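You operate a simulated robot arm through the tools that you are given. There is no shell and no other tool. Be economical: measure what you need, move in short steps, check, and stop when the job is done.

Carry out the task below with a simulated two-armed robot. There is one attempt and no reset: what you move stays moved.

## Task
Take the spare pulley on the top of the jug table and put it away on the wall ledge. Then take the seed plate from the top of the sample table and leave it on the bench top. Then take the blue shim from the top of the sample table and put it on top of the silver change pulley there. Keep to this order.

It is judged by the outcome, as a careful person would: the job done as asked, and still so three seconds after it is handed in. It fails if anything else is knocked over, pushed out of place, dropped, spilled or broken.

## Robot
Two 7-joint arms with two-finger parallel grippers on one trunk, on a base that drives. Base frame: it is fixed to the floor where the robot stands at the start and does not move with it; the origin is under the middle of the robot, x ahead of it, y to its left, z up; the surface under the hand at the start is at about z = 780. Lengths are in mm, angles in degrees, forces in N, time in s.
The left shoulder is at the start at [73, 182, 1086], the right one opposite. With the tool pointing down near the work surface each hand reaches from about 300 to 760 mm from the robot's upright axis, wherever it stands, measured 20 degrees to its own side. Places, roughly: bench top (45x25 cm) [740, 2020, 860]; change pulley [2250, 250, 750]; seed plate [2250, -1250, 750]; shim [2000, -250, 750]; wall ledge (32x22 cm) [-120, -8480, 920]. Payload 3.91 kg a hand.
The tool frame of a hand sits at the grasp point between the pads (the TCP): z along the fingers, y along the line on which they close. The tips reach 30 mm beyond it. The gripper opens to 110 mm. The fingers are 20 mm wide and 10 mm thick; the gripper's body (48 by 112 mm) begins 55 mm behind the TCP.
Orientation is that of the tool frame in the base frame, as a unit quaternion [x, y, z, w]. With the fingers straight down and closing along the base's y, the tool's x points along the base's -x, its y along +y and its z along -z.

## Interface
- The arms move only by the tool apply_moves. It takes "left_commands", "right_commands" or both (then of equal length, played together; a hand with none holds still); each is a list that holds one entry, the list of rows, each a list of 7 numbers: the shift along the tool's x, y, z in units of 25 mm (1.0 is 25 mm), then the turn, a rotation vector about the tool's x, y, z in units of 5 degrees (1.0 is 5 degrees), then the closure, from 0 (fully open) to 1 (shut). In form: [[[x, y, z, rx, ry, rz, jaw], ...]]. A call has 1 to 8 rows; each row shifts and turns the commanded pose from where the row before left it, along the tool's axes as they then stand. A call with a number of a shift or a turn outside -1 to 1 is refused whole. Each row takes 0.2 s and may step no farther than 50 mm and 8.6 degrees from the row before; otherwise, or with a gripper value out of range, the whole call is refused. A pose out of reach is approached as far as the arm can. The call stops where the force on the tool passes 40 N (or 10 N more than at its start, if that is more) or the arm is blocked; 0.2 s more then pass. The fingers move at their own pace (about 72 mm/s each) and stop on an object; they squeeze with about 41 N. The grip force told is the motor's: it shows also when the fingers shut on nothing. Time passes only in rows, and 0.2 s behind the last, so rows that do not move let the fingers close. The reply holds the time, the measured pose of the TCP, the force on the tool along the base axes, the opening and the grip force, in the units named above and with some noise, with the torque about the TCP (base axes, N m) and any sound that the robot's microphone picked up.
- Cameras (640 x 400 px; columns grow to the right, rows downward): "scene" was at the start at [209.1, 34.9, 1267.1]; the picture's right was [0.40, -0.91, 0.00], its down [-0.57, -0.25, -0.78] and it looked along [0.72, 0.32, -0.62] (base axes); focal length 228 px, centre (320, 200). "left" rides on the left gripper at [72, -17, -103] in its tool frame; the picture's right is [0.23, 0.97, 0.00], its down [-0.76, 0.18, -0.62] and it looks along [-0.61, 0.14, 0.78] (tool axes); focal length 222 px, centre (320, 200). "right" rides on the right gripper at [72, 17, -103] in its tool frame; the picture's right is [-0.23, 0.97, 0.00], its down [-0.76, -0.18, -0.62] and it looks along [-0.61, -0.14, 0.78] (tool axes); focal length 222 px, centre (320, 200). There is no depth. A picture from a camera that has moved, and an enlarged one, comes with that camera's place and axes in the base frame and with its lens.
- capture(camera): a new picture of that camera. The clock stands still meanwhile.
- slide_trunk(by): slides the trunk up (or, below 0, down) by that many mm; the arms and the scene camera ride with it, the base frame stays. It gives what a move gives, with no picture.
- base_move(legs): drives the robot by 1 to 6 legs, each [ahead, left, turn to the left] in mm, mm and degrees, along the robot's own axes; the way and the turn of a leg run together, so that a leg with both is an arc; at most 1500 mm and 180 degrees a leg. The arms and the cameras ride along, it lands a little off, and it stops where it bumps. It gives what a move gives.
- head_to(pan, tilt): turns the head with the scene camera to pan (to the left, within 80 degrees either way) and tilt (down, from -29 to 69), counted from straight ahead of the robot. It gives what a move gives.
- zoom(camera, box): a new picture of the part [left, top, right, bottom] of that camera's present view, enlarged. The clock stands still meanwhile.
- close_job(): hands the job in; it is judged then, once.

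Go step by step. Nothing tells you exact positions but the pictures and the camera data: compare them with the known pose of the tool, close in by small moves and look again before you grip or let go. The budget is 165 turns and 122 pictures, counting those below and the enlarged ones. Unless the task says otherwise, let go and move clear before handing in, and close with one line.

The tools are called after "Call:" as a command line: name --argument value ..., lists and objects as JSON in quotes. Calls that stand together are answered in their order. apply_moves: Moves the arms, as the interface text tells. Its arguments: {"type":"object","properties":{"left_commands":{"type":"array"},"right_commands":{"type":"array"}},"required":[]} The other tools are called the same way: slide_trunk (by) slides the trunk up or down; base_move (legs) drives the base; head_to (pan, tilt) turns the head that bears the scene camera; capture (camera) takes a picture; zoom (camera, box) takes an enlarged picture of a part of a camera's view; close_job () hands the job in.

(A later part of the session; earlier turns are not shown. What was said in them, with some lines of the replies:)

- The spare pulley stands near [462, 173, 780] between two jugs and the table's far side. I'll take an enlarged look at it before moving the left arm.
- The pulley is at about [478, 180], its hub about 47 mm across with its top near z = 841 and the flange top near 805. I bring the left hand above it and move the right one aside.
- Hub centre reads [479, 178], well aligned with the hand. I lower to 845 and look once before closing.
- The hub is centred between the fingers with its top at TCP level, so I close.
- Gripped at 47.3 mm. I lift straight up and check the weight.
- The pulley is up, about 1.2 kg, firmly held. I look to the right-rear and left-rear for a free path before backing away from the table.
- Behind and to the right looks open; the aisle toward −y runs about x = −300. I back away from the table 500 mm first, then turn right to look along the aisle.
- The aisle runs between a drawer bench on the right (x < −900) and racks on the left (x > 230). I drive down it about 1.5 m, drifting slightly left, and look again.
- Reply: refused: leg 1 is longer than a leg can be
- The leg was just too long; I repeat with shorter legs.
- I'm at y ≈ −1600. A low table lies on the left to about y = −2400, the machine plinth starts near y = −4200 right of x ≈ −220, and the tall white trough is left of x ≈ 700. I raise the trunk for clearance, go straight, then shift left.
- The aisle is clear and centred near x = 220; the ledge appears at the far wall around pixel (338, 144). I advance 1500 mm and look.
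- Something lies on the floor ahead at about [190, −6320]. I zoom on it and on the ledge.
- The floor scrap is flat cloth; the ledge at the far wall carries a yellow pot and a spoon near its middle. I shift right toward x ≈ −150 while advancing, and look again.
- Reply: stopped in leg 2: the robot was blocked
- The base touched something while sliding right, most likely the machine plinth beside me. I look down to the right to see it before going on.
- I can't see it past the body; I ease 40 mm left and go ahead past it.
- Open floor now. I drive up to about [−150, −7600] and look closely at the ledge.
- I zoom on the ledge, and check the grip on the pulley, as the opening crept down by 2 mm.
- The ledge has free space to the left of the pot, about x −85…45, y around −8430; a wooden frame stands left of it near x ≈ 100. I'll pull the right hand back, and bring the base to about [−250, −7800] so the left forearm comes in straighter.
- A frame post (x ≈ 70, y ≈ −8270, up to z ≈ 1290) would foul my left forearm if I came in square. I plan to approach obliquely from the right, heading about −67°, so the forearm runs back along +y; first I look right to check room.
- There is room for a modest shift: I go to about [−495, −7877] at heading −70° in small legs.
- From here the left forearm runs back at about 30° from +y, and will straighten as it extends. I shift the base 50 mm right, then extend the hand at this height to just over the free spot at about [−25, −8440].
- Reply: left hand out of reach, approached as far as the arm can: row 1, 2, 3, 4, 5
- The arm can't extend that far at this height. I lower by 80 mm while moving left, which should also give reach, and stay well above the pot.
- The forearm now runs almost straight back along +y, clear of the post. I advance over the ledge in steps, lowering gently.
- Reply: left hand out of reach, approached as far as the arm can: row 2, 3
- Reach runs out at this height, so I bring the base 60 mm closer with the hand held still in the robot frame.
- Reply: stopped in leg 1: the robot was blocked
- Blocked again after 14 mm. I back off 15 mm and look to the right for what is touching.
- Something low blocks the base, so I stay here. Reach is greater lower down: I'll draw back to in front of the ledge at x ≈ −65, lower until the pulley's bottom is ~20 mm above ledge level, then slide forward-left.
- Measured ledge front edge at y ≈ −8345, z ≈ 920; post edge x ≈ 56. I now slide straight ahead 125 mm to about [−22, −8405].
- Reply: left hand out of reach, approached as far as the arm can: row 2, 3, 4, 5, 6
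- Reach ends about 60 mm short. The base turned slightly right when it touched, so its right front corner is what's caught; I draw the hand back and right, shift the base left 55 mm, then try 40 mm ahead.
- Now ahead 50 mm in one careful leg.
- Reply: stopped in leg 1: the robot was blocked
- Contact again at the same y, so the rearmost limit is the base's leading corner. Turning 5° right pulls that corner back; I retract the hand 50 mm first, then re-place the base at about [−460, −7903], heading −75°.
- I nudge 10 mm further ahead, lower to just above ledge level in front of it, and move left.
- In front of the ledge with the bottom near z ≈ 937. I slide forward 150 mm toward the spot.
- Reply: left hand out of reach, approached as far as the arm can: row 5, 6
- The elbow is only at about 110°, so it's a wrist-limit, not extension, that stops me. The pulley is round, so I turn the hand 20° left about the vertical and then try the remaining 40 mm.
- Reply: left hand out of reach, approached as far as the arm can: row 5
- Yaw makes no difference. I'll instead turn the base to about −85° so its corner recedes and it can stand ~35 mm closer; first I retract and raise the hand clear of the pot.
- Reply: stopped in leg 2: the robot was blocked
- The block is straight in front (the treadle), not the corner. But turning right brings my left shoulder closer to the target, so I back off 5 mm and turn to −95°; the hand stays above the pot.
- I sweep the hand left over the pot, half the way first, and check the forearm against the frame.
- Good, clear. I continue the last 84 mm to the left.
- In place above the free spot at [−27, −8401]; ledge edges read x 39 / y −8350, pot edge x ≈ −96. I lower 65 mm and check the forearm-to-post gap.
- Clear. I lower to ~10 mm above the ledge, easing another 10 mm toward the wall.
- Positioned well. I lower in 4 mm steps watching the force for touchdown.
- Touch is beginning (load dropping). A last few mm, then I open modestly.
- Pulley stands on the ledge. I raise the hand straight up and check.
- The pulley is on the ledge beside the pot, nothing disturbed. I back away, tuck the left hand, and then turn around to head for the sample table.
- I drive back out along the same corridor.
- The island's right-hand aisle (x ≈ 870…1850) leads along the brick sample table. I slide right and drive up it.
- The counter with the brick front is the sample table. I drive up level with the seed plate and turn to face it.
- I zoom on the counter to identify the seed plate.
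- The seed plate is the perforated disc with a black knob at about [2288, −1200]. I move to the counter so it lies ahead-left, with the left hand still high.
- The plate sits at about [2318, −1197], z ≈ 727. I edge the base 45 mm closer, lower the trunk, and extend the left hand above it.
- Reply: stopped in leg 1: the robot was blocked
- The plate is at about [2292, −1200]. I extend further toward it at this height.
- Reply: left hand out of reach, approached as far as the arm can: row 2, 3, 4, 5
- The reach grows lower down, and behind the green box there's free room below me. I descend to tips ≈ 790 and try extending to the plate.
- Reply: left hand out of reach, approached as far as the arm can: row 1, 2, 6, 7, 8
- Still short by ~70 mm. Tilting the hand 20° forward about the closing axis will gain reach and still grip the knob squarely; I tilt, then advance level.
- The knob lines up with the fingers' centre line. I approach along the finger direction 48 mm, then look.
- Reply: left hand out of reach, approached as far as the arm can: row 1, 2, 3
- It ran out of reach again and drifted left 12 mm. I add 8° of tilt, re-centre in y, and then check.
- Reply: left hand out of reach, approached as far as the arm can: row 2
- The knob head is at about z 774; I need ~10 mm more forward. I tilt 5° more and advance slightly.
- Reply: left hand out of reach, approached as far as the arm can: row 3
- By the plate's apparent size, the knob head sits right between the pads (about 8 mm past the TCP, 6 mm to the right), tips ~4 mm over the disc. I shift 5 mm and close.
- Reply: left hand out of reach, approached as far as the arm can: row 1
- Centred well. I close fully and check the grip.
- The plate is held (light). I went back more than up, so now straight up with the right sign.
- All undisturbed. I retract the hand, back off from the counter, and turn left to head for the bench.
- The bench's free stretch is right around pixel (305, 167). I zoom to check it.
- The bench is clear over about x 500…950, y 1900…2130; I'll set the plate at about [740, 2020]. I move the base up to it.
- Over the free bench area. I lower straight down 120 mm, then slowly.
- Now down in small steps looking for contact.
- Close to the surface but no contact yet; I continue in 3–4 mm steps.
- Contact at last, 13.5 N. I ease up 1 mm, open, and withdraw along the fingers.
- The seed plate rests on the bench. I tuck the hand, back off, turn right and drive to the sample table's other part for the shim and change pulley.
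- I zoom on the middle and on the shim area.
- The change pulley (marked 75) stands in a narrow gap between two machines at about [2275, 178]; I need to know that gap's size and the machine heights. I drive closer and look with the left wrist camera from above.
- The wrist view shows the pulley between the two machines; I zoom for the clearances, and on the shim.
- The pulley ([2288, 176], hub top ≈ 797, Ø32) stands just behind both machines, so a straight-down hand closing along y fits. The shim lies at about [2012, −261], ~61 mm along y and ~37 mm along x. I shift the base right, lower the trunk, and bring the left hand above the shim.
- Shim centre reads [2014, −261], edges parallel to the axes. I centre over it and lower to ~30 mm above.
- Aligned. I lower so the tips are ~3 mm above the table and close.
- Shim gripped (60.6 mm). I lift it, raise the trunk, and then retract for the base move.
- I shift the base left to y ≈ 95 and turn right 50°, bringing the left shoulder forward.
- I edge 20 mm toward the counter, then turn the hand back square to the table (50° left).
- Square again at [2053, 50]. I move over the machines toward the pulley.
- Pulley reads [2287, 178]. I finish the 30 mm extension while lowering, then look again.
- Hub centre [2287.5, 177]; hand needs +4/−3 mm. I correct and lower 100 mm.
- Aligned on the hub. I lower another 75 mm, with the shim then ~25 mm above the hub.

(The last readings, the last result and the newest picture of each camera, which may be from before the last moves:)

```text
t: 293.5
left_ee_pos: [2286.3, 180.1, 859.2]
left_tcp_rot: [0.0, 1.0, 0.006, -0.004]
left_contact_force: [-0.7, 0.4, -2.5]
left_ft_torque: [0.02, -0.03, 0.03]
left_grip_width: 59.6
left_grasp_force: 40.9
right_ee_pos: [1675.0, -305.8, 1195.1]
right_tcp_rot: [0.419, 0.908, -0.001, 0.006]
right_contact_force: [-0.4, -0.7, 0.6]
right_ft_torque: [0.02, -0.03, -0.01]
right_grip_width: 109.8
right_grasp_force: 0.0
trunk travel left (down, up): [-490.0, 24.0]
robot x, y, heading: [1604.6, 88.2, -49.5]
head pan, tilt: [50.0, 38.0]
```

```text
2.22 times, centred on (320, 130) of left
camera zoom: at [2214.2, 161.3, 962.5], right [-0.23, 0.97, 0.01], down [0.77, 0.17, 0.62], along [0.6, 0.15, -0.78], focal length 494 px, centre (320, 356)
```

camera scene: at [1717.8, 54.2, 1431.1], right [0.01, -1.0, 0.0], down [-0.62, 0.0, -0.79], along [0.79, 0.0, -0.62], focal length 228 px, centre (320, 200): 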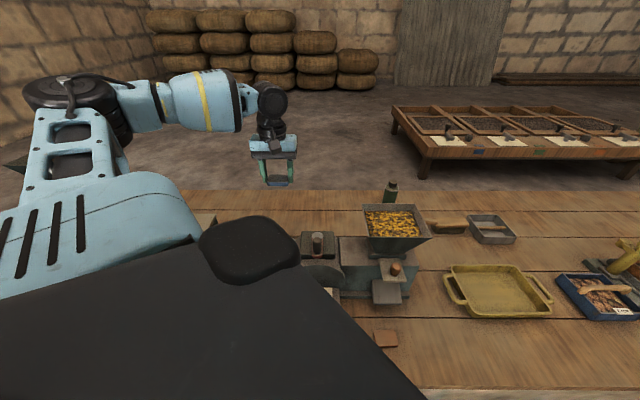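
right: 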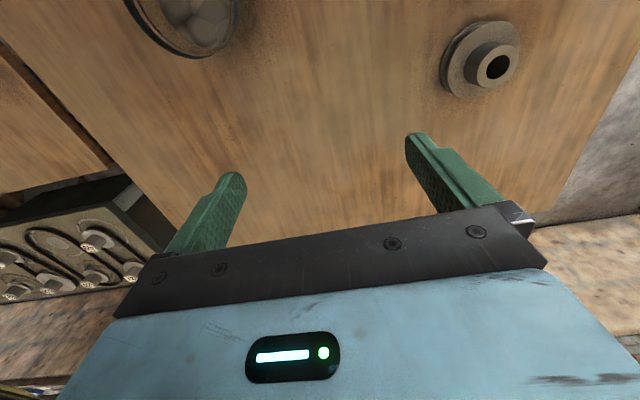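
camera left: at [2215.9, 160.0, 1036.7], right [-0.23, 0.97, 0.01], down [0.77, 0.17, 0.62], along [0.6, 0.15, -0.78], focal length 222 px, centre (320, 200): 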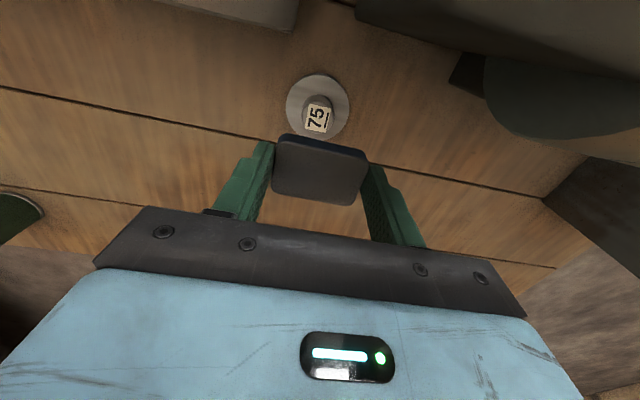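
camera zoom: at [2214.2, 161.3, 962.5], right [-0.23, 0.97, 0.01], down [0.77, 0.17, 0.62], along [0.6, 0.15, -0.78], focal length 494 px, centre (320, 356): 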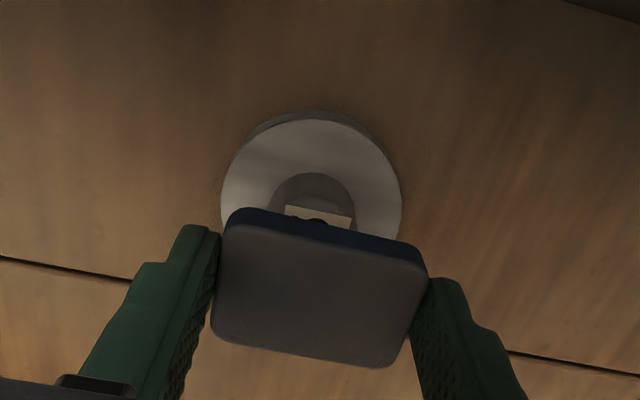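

Centred within a couple of mm. I lower 20 mm, then feel for contact in small steps.

Call:
apply_moves --left_commands '[[[-0.06, -0.07, 0.4, 0, 0, 0, 1], [0, 0, 0.4, 0, 0, 0, 1], [0, 0, 0, 0, 0, 0, 1]]]'

Call:
apply_moves --left_commands '[[[0, 0, 0.14, 0, 0, 0, 1], [0, 0, 0, 0, 0, 0, 1]]]'

Call:
apply_moves --left_commands '[[[0, 0, 0.12, 0, 0, 0, 1], [0, 0, 0, 0, 0, 0, 1]]]'

```text
t: 294.3
left_ee_pos: [2287.6, 178.1, 838.1]
left_tcp_rot: [0.0, 1.0, 0.005, -0.003]
left_contact_force: [-0.6, -0.3, -2.3]
left_ft_torque: [-0.02, 0.02, -0.01]
left_grip_width: 59.7
left_grasp_force: 41.1
right_ee_pos: [1675.1, -305.8, 1196.1]
right_tcp_rot: [0.418, 0.909, 0.0, 0.006]
right_contact_force: [0.9, 1.0, 0.1]
right_ft_torque: [-0.02, 0.0, -0.01]
right_grip_width: 110.0
right_grasp_force: 0.1
trunk travel left (down, up): [-490.0, 24.0]
robot x, y, heading: [1605.1, 85.2, -49.6]
head pan, tilt: [50.0, 38.0]
```

```text
t: 294.9
left_ee_pos: [2288.5, 179.0, 835.6]
left_tcp_rot: [0.0, 1.0, 0.007, -0.004]
left_contact_force: [-0.2, -0.8, -3.3]
left_ft_torque: [0.01, 0.01, 0.03]
left_grip_width: 59.6
left_grasp_force: 40.8
right_ee_pos: [1675.1, -305.4, 1196.1]
right_tcp_rot: [0.418, 0.908, -0.001, 0.007]
right_contact_force: [-0.3, 0.0, 0.5]
right_ft_torque: [-0.03, 0.0, -0.01]
right_grip_width: 110.2
right_grasp_force: 0.1
trunk travel left (down, up): [-490.0, 24.0]
robot x, y, heading: [1606.4, 84.5, -49.5]
head pan, tilt: [50.0, 38.0]
```

```text
t: 295.5
left_ee_pos: [2288.5, 179.1, 830.9]
left_tcp_rot: [0.001, 1.0, 0.006, -0.004]
left_contact_force: [0.2, -0.8, -2.4]
left_ft_torque: [-0.02, 0.01, -0.02]
left_grip_width: 59.5
left_grasp_force: 41.3
right_ee_pos: [1675.1, -306.5, 1195.6]
right_tcp_rot: [0.419, 0.908, -0.002, 0.006]
right_contact_force: [0.7, 0.3, -0.1]
right_ft_torque: [0.01, -0.03, 0.0]
right_grip_width: 110.1
right_grasp_force: 0.1
trunk travel left (down, up): [-490.0, 24.0]
robot x, y, heading: [1603.6, 85.5, -49.6]
head pan, tilt: [50.0, 38.0]
```

Call:
apply_moves --left_commands '[[[0, 0, 0.1, 0, 0, 0, 1], [0, 0, 0, 0, 0, 0, 1]]]'

Call:
apply_moves --left_commands '[[[0, 0, 0.1, 0, 0, 0, 1], [0, 0, 0, 0, 0, 0, 1]]]'

```text
t: 296.1
left_ee_pos: [2287.6, 177.6, 830.4]
left_tcp_rot: [-0.001, 1.0, 0.007, -0.003]
left_contact_force: [-0.7, 0.2, -2.0]
left_ft_torque: [-0.03, -0.02, -0.02]
left_grip_width: 59.6
left_grasp_force: 41.1
right_ee_pos: [1675.8, -305.6, 1195.4]
right_tcp_rot: [0.419, 0.908, -0.001, 0.006]
right_contact_force: [-0.4, 0.1, 0.0]
right_ft_torque: [0.03, 0.01, 0.01]
right_grip_width: 109.7
right_grasp_force: 0.0
trunk travel left (down, up): [-490.0, 24.0]
robot x, y, heading: [1605.1, 88.3, -49.4]
head pan, tilt: [50.0, 38.0]
```

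```text
t: 296.7
left_ee_pos: [2288.6, 178.8, 828.0]
left_tcp_rot: [0.0, 1.0, 0.006, -0.002]
left_contact_force: [0.3, 0.7, -2.3]
left_ft_torque: [0.0, -0.01, -0.01]
left_grip_width: 59.3
left_grasp_force: 40.8
right_ee_pos: [1675.0, -306.0, 1195.1]
right_tcp_rot: [0.419, 0.908, 0.0, 0.005]
right_contact_force: [0.3, -1.0, -0.6]
right_ft_torque: [-0.01, -0.03, -0.01]
right_grip_width: 110.0
right_grasp_force: 0.0
trunk travel left (down, up): [-490.0, 24.0]
robot x, y, heading: [1605.0, 86.8, -49.8]
head pan, tilt: [50.0, 38.0]
```

No contact yet; I continue gently.

Call:
apply_moves --left_commands '[[[0, 0, 0.1, 0, 0, 0, 1], [0, 0, 0, 0, 0, 0, 1]]]'

Call:
apply_moves --left_commands '[[[0, 0, 0.1, 0, 0, 0, 1], [0, 0, 0, 0, 0, 0, 1]]]'

Call:
zoom --camera "left" --box '[200, 40, 440, 220]'

```text
t: 297.3
left_ee_pos: [2287.5, 177.9, 827.0]
left_tcp_rot: [0.0, 1.0, 0.007, -0.002]
left_contact_force: [-0.5, 3.0, 17.2]
left_ft_torque: [-0.07, 0.14, -0.01]
left_grip_width: 59.7
left_grasp_force: 41.1
right_ee_pos: [1672.8, -304.8, 1197.7]
right_tcp_rot: [0.418, 0.908, -0.001, 0.006]
right_contact_force: [-0.1, 0.8, -0.5]
right_ft_torque: [-0.01, -0.01, 0.0]
right_grip_width: 110.2
right_grasp_force: 0.1
trunk travel left (down, up): [-490.0, 24.0]
robot x, y, heading: [1606.0, 87.3, -49.6]
head pan, tilt: [50.0, 38.0]
```

```text
t: 297.9
left_ee_pos: [2286.8, 178.5, 825.5]
left_tcp_rot: [0.0, 1.0, 0.005, 0.0]
left_contact_force: [3.7, 8.4, 38.3]
left_ft_torque: [0.14, 0.02, -0.11]
left_grip_width: 59.9
left_grasp_force: 41.4
right_ee_pos: [1671.8, -304.6, 1197.0]
right_tcp_rot: [0.419, 0.908, -0.001, 0.008]
right_contact_force: [-0.2, 0.0, 0.8]
right_ft_torque: [0.0, 0.02, -0.04]
right_grip_width: 110.1
right_grasp_force: 0.1
trunk travel left (down, up): [-490.0, 24.0]
robot x, y, heading: [1602.0, 84.7, -49.7]
head pan, tilt: [50.0, 38.0]
```

```text
2.22 times, centred on (320, 130) of left
camera zoom: at [2213.9, 160.7, 928.2], right [-0.23, 0.97, 0.01], down [0.76, 0.17, 0.63], along [0.61, 0.15, -0.78], focal length 494 px, centre (320, 356)
```

zoom: 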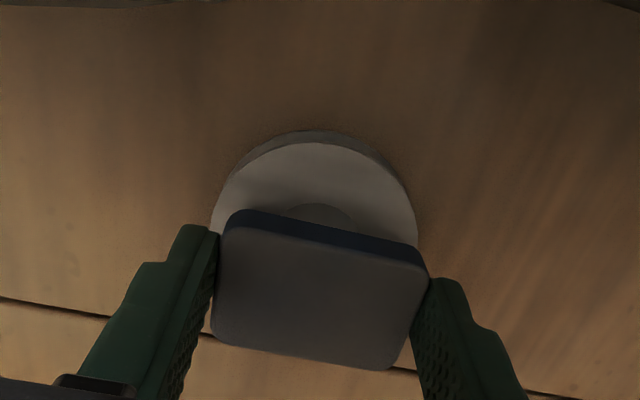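

Firm contact on the hub. I relieve the press by about 4 mm of command, check the force, then open.

Call:
apply_moves --left_commands '[[[0, 0, -0.15, 0, 0, 0, 1], [0, 0, 0, 0, 0, 0, 1]]]'

```text
t: 298.5
left_ee_pos: [2288.2, 177.4, 825.1]
left_tcp_rot: [0.0, 1.0, 0.006, -0.003]
left_contact_force: [6.3, 1.8, 15.1]
left_ft_torque: [-0.14, -0.15, 0.06]
left_grip_width: 59.5
left_grasp_force: 40.9
right_ee_pos: [1673.8, -306.1, 1195.2]
right_tcp_rot: [0.419, 0.908, -0.002, 0.006]
right_contact_force: [0.4, -0.9, 0.8]
right_ft_torque: [0.0, 0.01, 0.01]
right_grip_width: 110.2
right_grasp_force: 0.0
trunk travel left (down, up): [-490.0, 24.0]
robot x, y, heading: [1607.0, 84.0, -49.8]
head pan, tilt: [50.0, 38.0]
```

Call:
apply_moves --left_commands '[[[0, 0, -0.07, 0, 0, 0, 1], [0, 0, 0, 0, 0, 0, 1]]]'

Call:
apply_moves --left_commands '[[[0, 0, 0, 0, 0, 0, 0.44], [0, 0, 0, 0, 0, 0, 0.36], [0, 0, 0, 0, 0, 0, 0.3], [0, 0, 0, 0, 0, 0, 0.3]]]'

Call:
zoom --camera "left" --box '[200, 40, 440, 220]'

```text
t: 299.1
left_ee_pos: [2286.1, 179.5, 826.6]
left_tcp_rot: [0.0, 1.0, 0.008, -0.005]
left_contact_force: [-0.2, 0.7, -1.5]
left_ft_torque: [-0.06, 0.02, 0.0]
left_grip_width: 59.3
left_grasp_force: 41.0
right_ee_pos: [1675.5, -305.1, 1195.8]
right_tcp_rot: [0.419, 0.908, 0.0, 0.006]
right_contact_force: [0.3, -0.5, -0.4]
right_ft_torque: [-0.03, 0.01, 0.0]
right_grip_width: 110.0
right_grasp_force: 0.1
trunk travel left (down, up): [-490.0, 24.0]
robot x, y, heading: [1603.7, 85.9, -49.6]
head pan, tilt: [50.0, 38.0]
```

```text
t: 300.1
left_ee_pos: [2287.3, 178.7, 827.4]
left_tcp_rot: [0.0, 1.0, 0.007, -0.003]
left_contact_force: [0.5, -0.4, 0.2]
left_ft_torque: [0.02, 0.01, -0.01]
left_grip_width: 77.1
left_grasp_force: 0.1
right_ee_pos: [1674.2, -303.8, 1194.8]
right_tcp_rot: [0.418, 0.908, -0.001, 0.005]
right_contact_force: [-0.1, -0.4, -1.0]
right_ft_torque: [-0.02, 0.0, -0.02]
right_grip_width: 110.1
right_grasp_force: 0.1
trunk travel left (down, up): [-490.0, 24.0]
robot x, y, heading: [1603.2, 86.0, -49.6]
head pan, tilt: [50.0, 38.0]
```

```text
2.22 times, centred on (320, 130) of left
camera zoom: at [2215.2, 160.7, 930.6], right [-0.23, 0.97, 0.01], down [0.77, 0.17, 0.62], along [0.6, 0.15, -0.78], focal length 494 px, centre (320, 356)
```

zoom: 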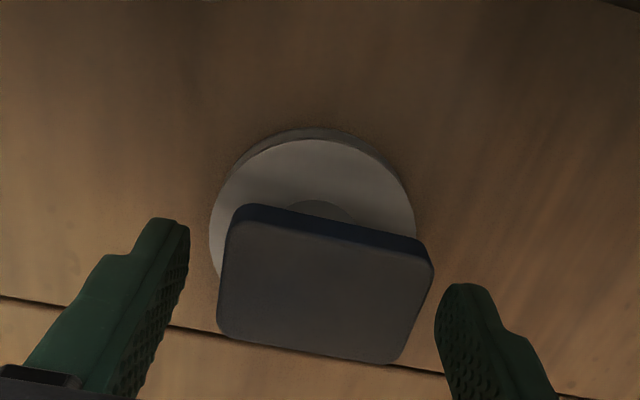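

The shim rests on the hub, fingers clear on both sides. I raise the hand straight up and check.

Call:
apply_moves --left_commands '[[[0, 0, -0.3, 0, 0, 0, 0.25], [0, 0, -0.6, 0, 0, 0, 0.25], [0, 0, -1, 0, 0, 0, 0.25], [0, 0, -1, 0, 0, 0, 0.25], [0, 0, -1, 0, 0, 0, 0.25], [0, 0, -1, 0, 0, 0, 0.25], [0, 0, -1, 0, 0, 0, 0.25], [0, 0, -1, 0, 0, 0, 0.25]]]'

Call:
apply_moves --left_commands '[[[0.4, 0, -1, 0, 0, 0, 0.25], [0.6, 0, -1, 0, 0, 0, 0.25], [0.8, 0, -0.8, 0, 0, 0, 0.25], [1, 0, -0.3, 0, 0, 0, 0.25], [1, 0, 0, 0, 0, 0, 0.25]]]'

Call:
zoom --camera "left" --box '[200, 0, 440, 160]'

Call:
capture --camera "scene"

```text
t: 301.9
left_ee_pos: [2288.6, 175.3, 1001.4]
left_tcp_rot: [0.0, 1.0, 0.007, -0.002]
left_contact_force: [-0.3, -0.4, 0.0]
left_ft_torque: [-0.02, 0.0, 0.04]
left_grip_width: 82.6
left_grasp_force: 0.1
right_ee_pos: [1674.0, -305.4, 1196.0]
right_tcp_rot: [0.419, 0.908, 0.0, 0.005]
right_contact_force: [0.1, -0.5, -1.6]
right_ft_torque: [0.0, -0.04, -0.04]
right_grip_width: 110.0
right_grasp_force: 0.0
trunk travel left (down, up): [-490.0, 24.0]
robot x, y, heading: [1604.1, 88.2, -49.7]
head pan, tilt: [50.0, 38.0]
```

```text
t: 303.1
left_ee_pos: [2194.7, 177.7, 1079.6]
left_tcp_rot: [-0.001, 1.0, 0.008, -0.003]
left_contact_force: [-0.4, 0.3, 0.0]
left_ft_torque: [0.01, 0.03, 0.0]
left_grip_width: 82.3
left_grasp_force: 0.1
right_ee_pos: [1675.2, -305.7, 1195.7]
right_tcp_rot: [0.418, 0.908, -0.001, 0.006]
right_contact_force: [0.2, 0.5, 0.1]
right_ft_torque: [-0.03, -0.02, 0.0]
right_grip_width: 110.1
right_grasp_force: 0.1
trunk travel left (down, up): [-490.0, 24.0]
robot x, y, heading: [1603.7, 88.0, -49.9]
head pan, tilt: [50.0, 38.0]
```

```text
2.50 times, centred on (320, 80) of left
camera zoom: at [2121.8, 159.1, 1182.8], right [-0.23, 0.97, 0.02], down [0.76, 0.17, 0.62], along [0.6, 0.15, -0.78], focal length 555 px, centre (320, 500)
```

zoom: 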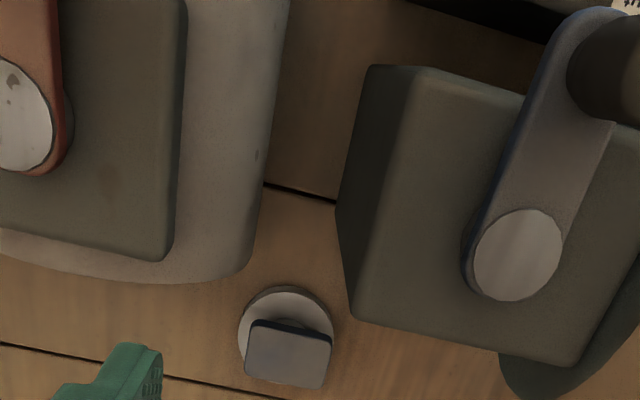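

```text
16 pictures are left
camera scene: at [1716.8, 54.0, 1431.2], right [0.01, -1.0, 0.0], down [-0.62, 0.0, -0.79], along [0.79, 0.0, -0.62], focal length 228 px, centre (320, 200)
```

scene: 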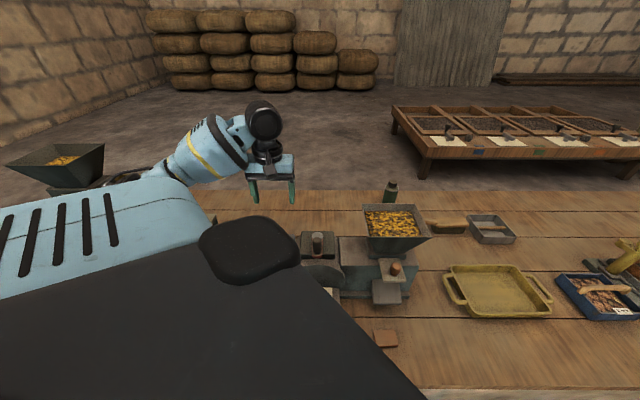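

The shim lies flat on top of the change pulley, and all three jobs are done with the hands clear; I hand in.

Call:
close_job

```text
The job is handed in.
```

I finished all three tasks in the order you gave and handed the job in: the spare pulley is on the wall ledge, the seed plate is on the bench top, and the blue shim lies flat on the silver change pulley. The base bumped fixed things a few times while getting into position, but I saw nothing knocked over or moved in the pictures I took.
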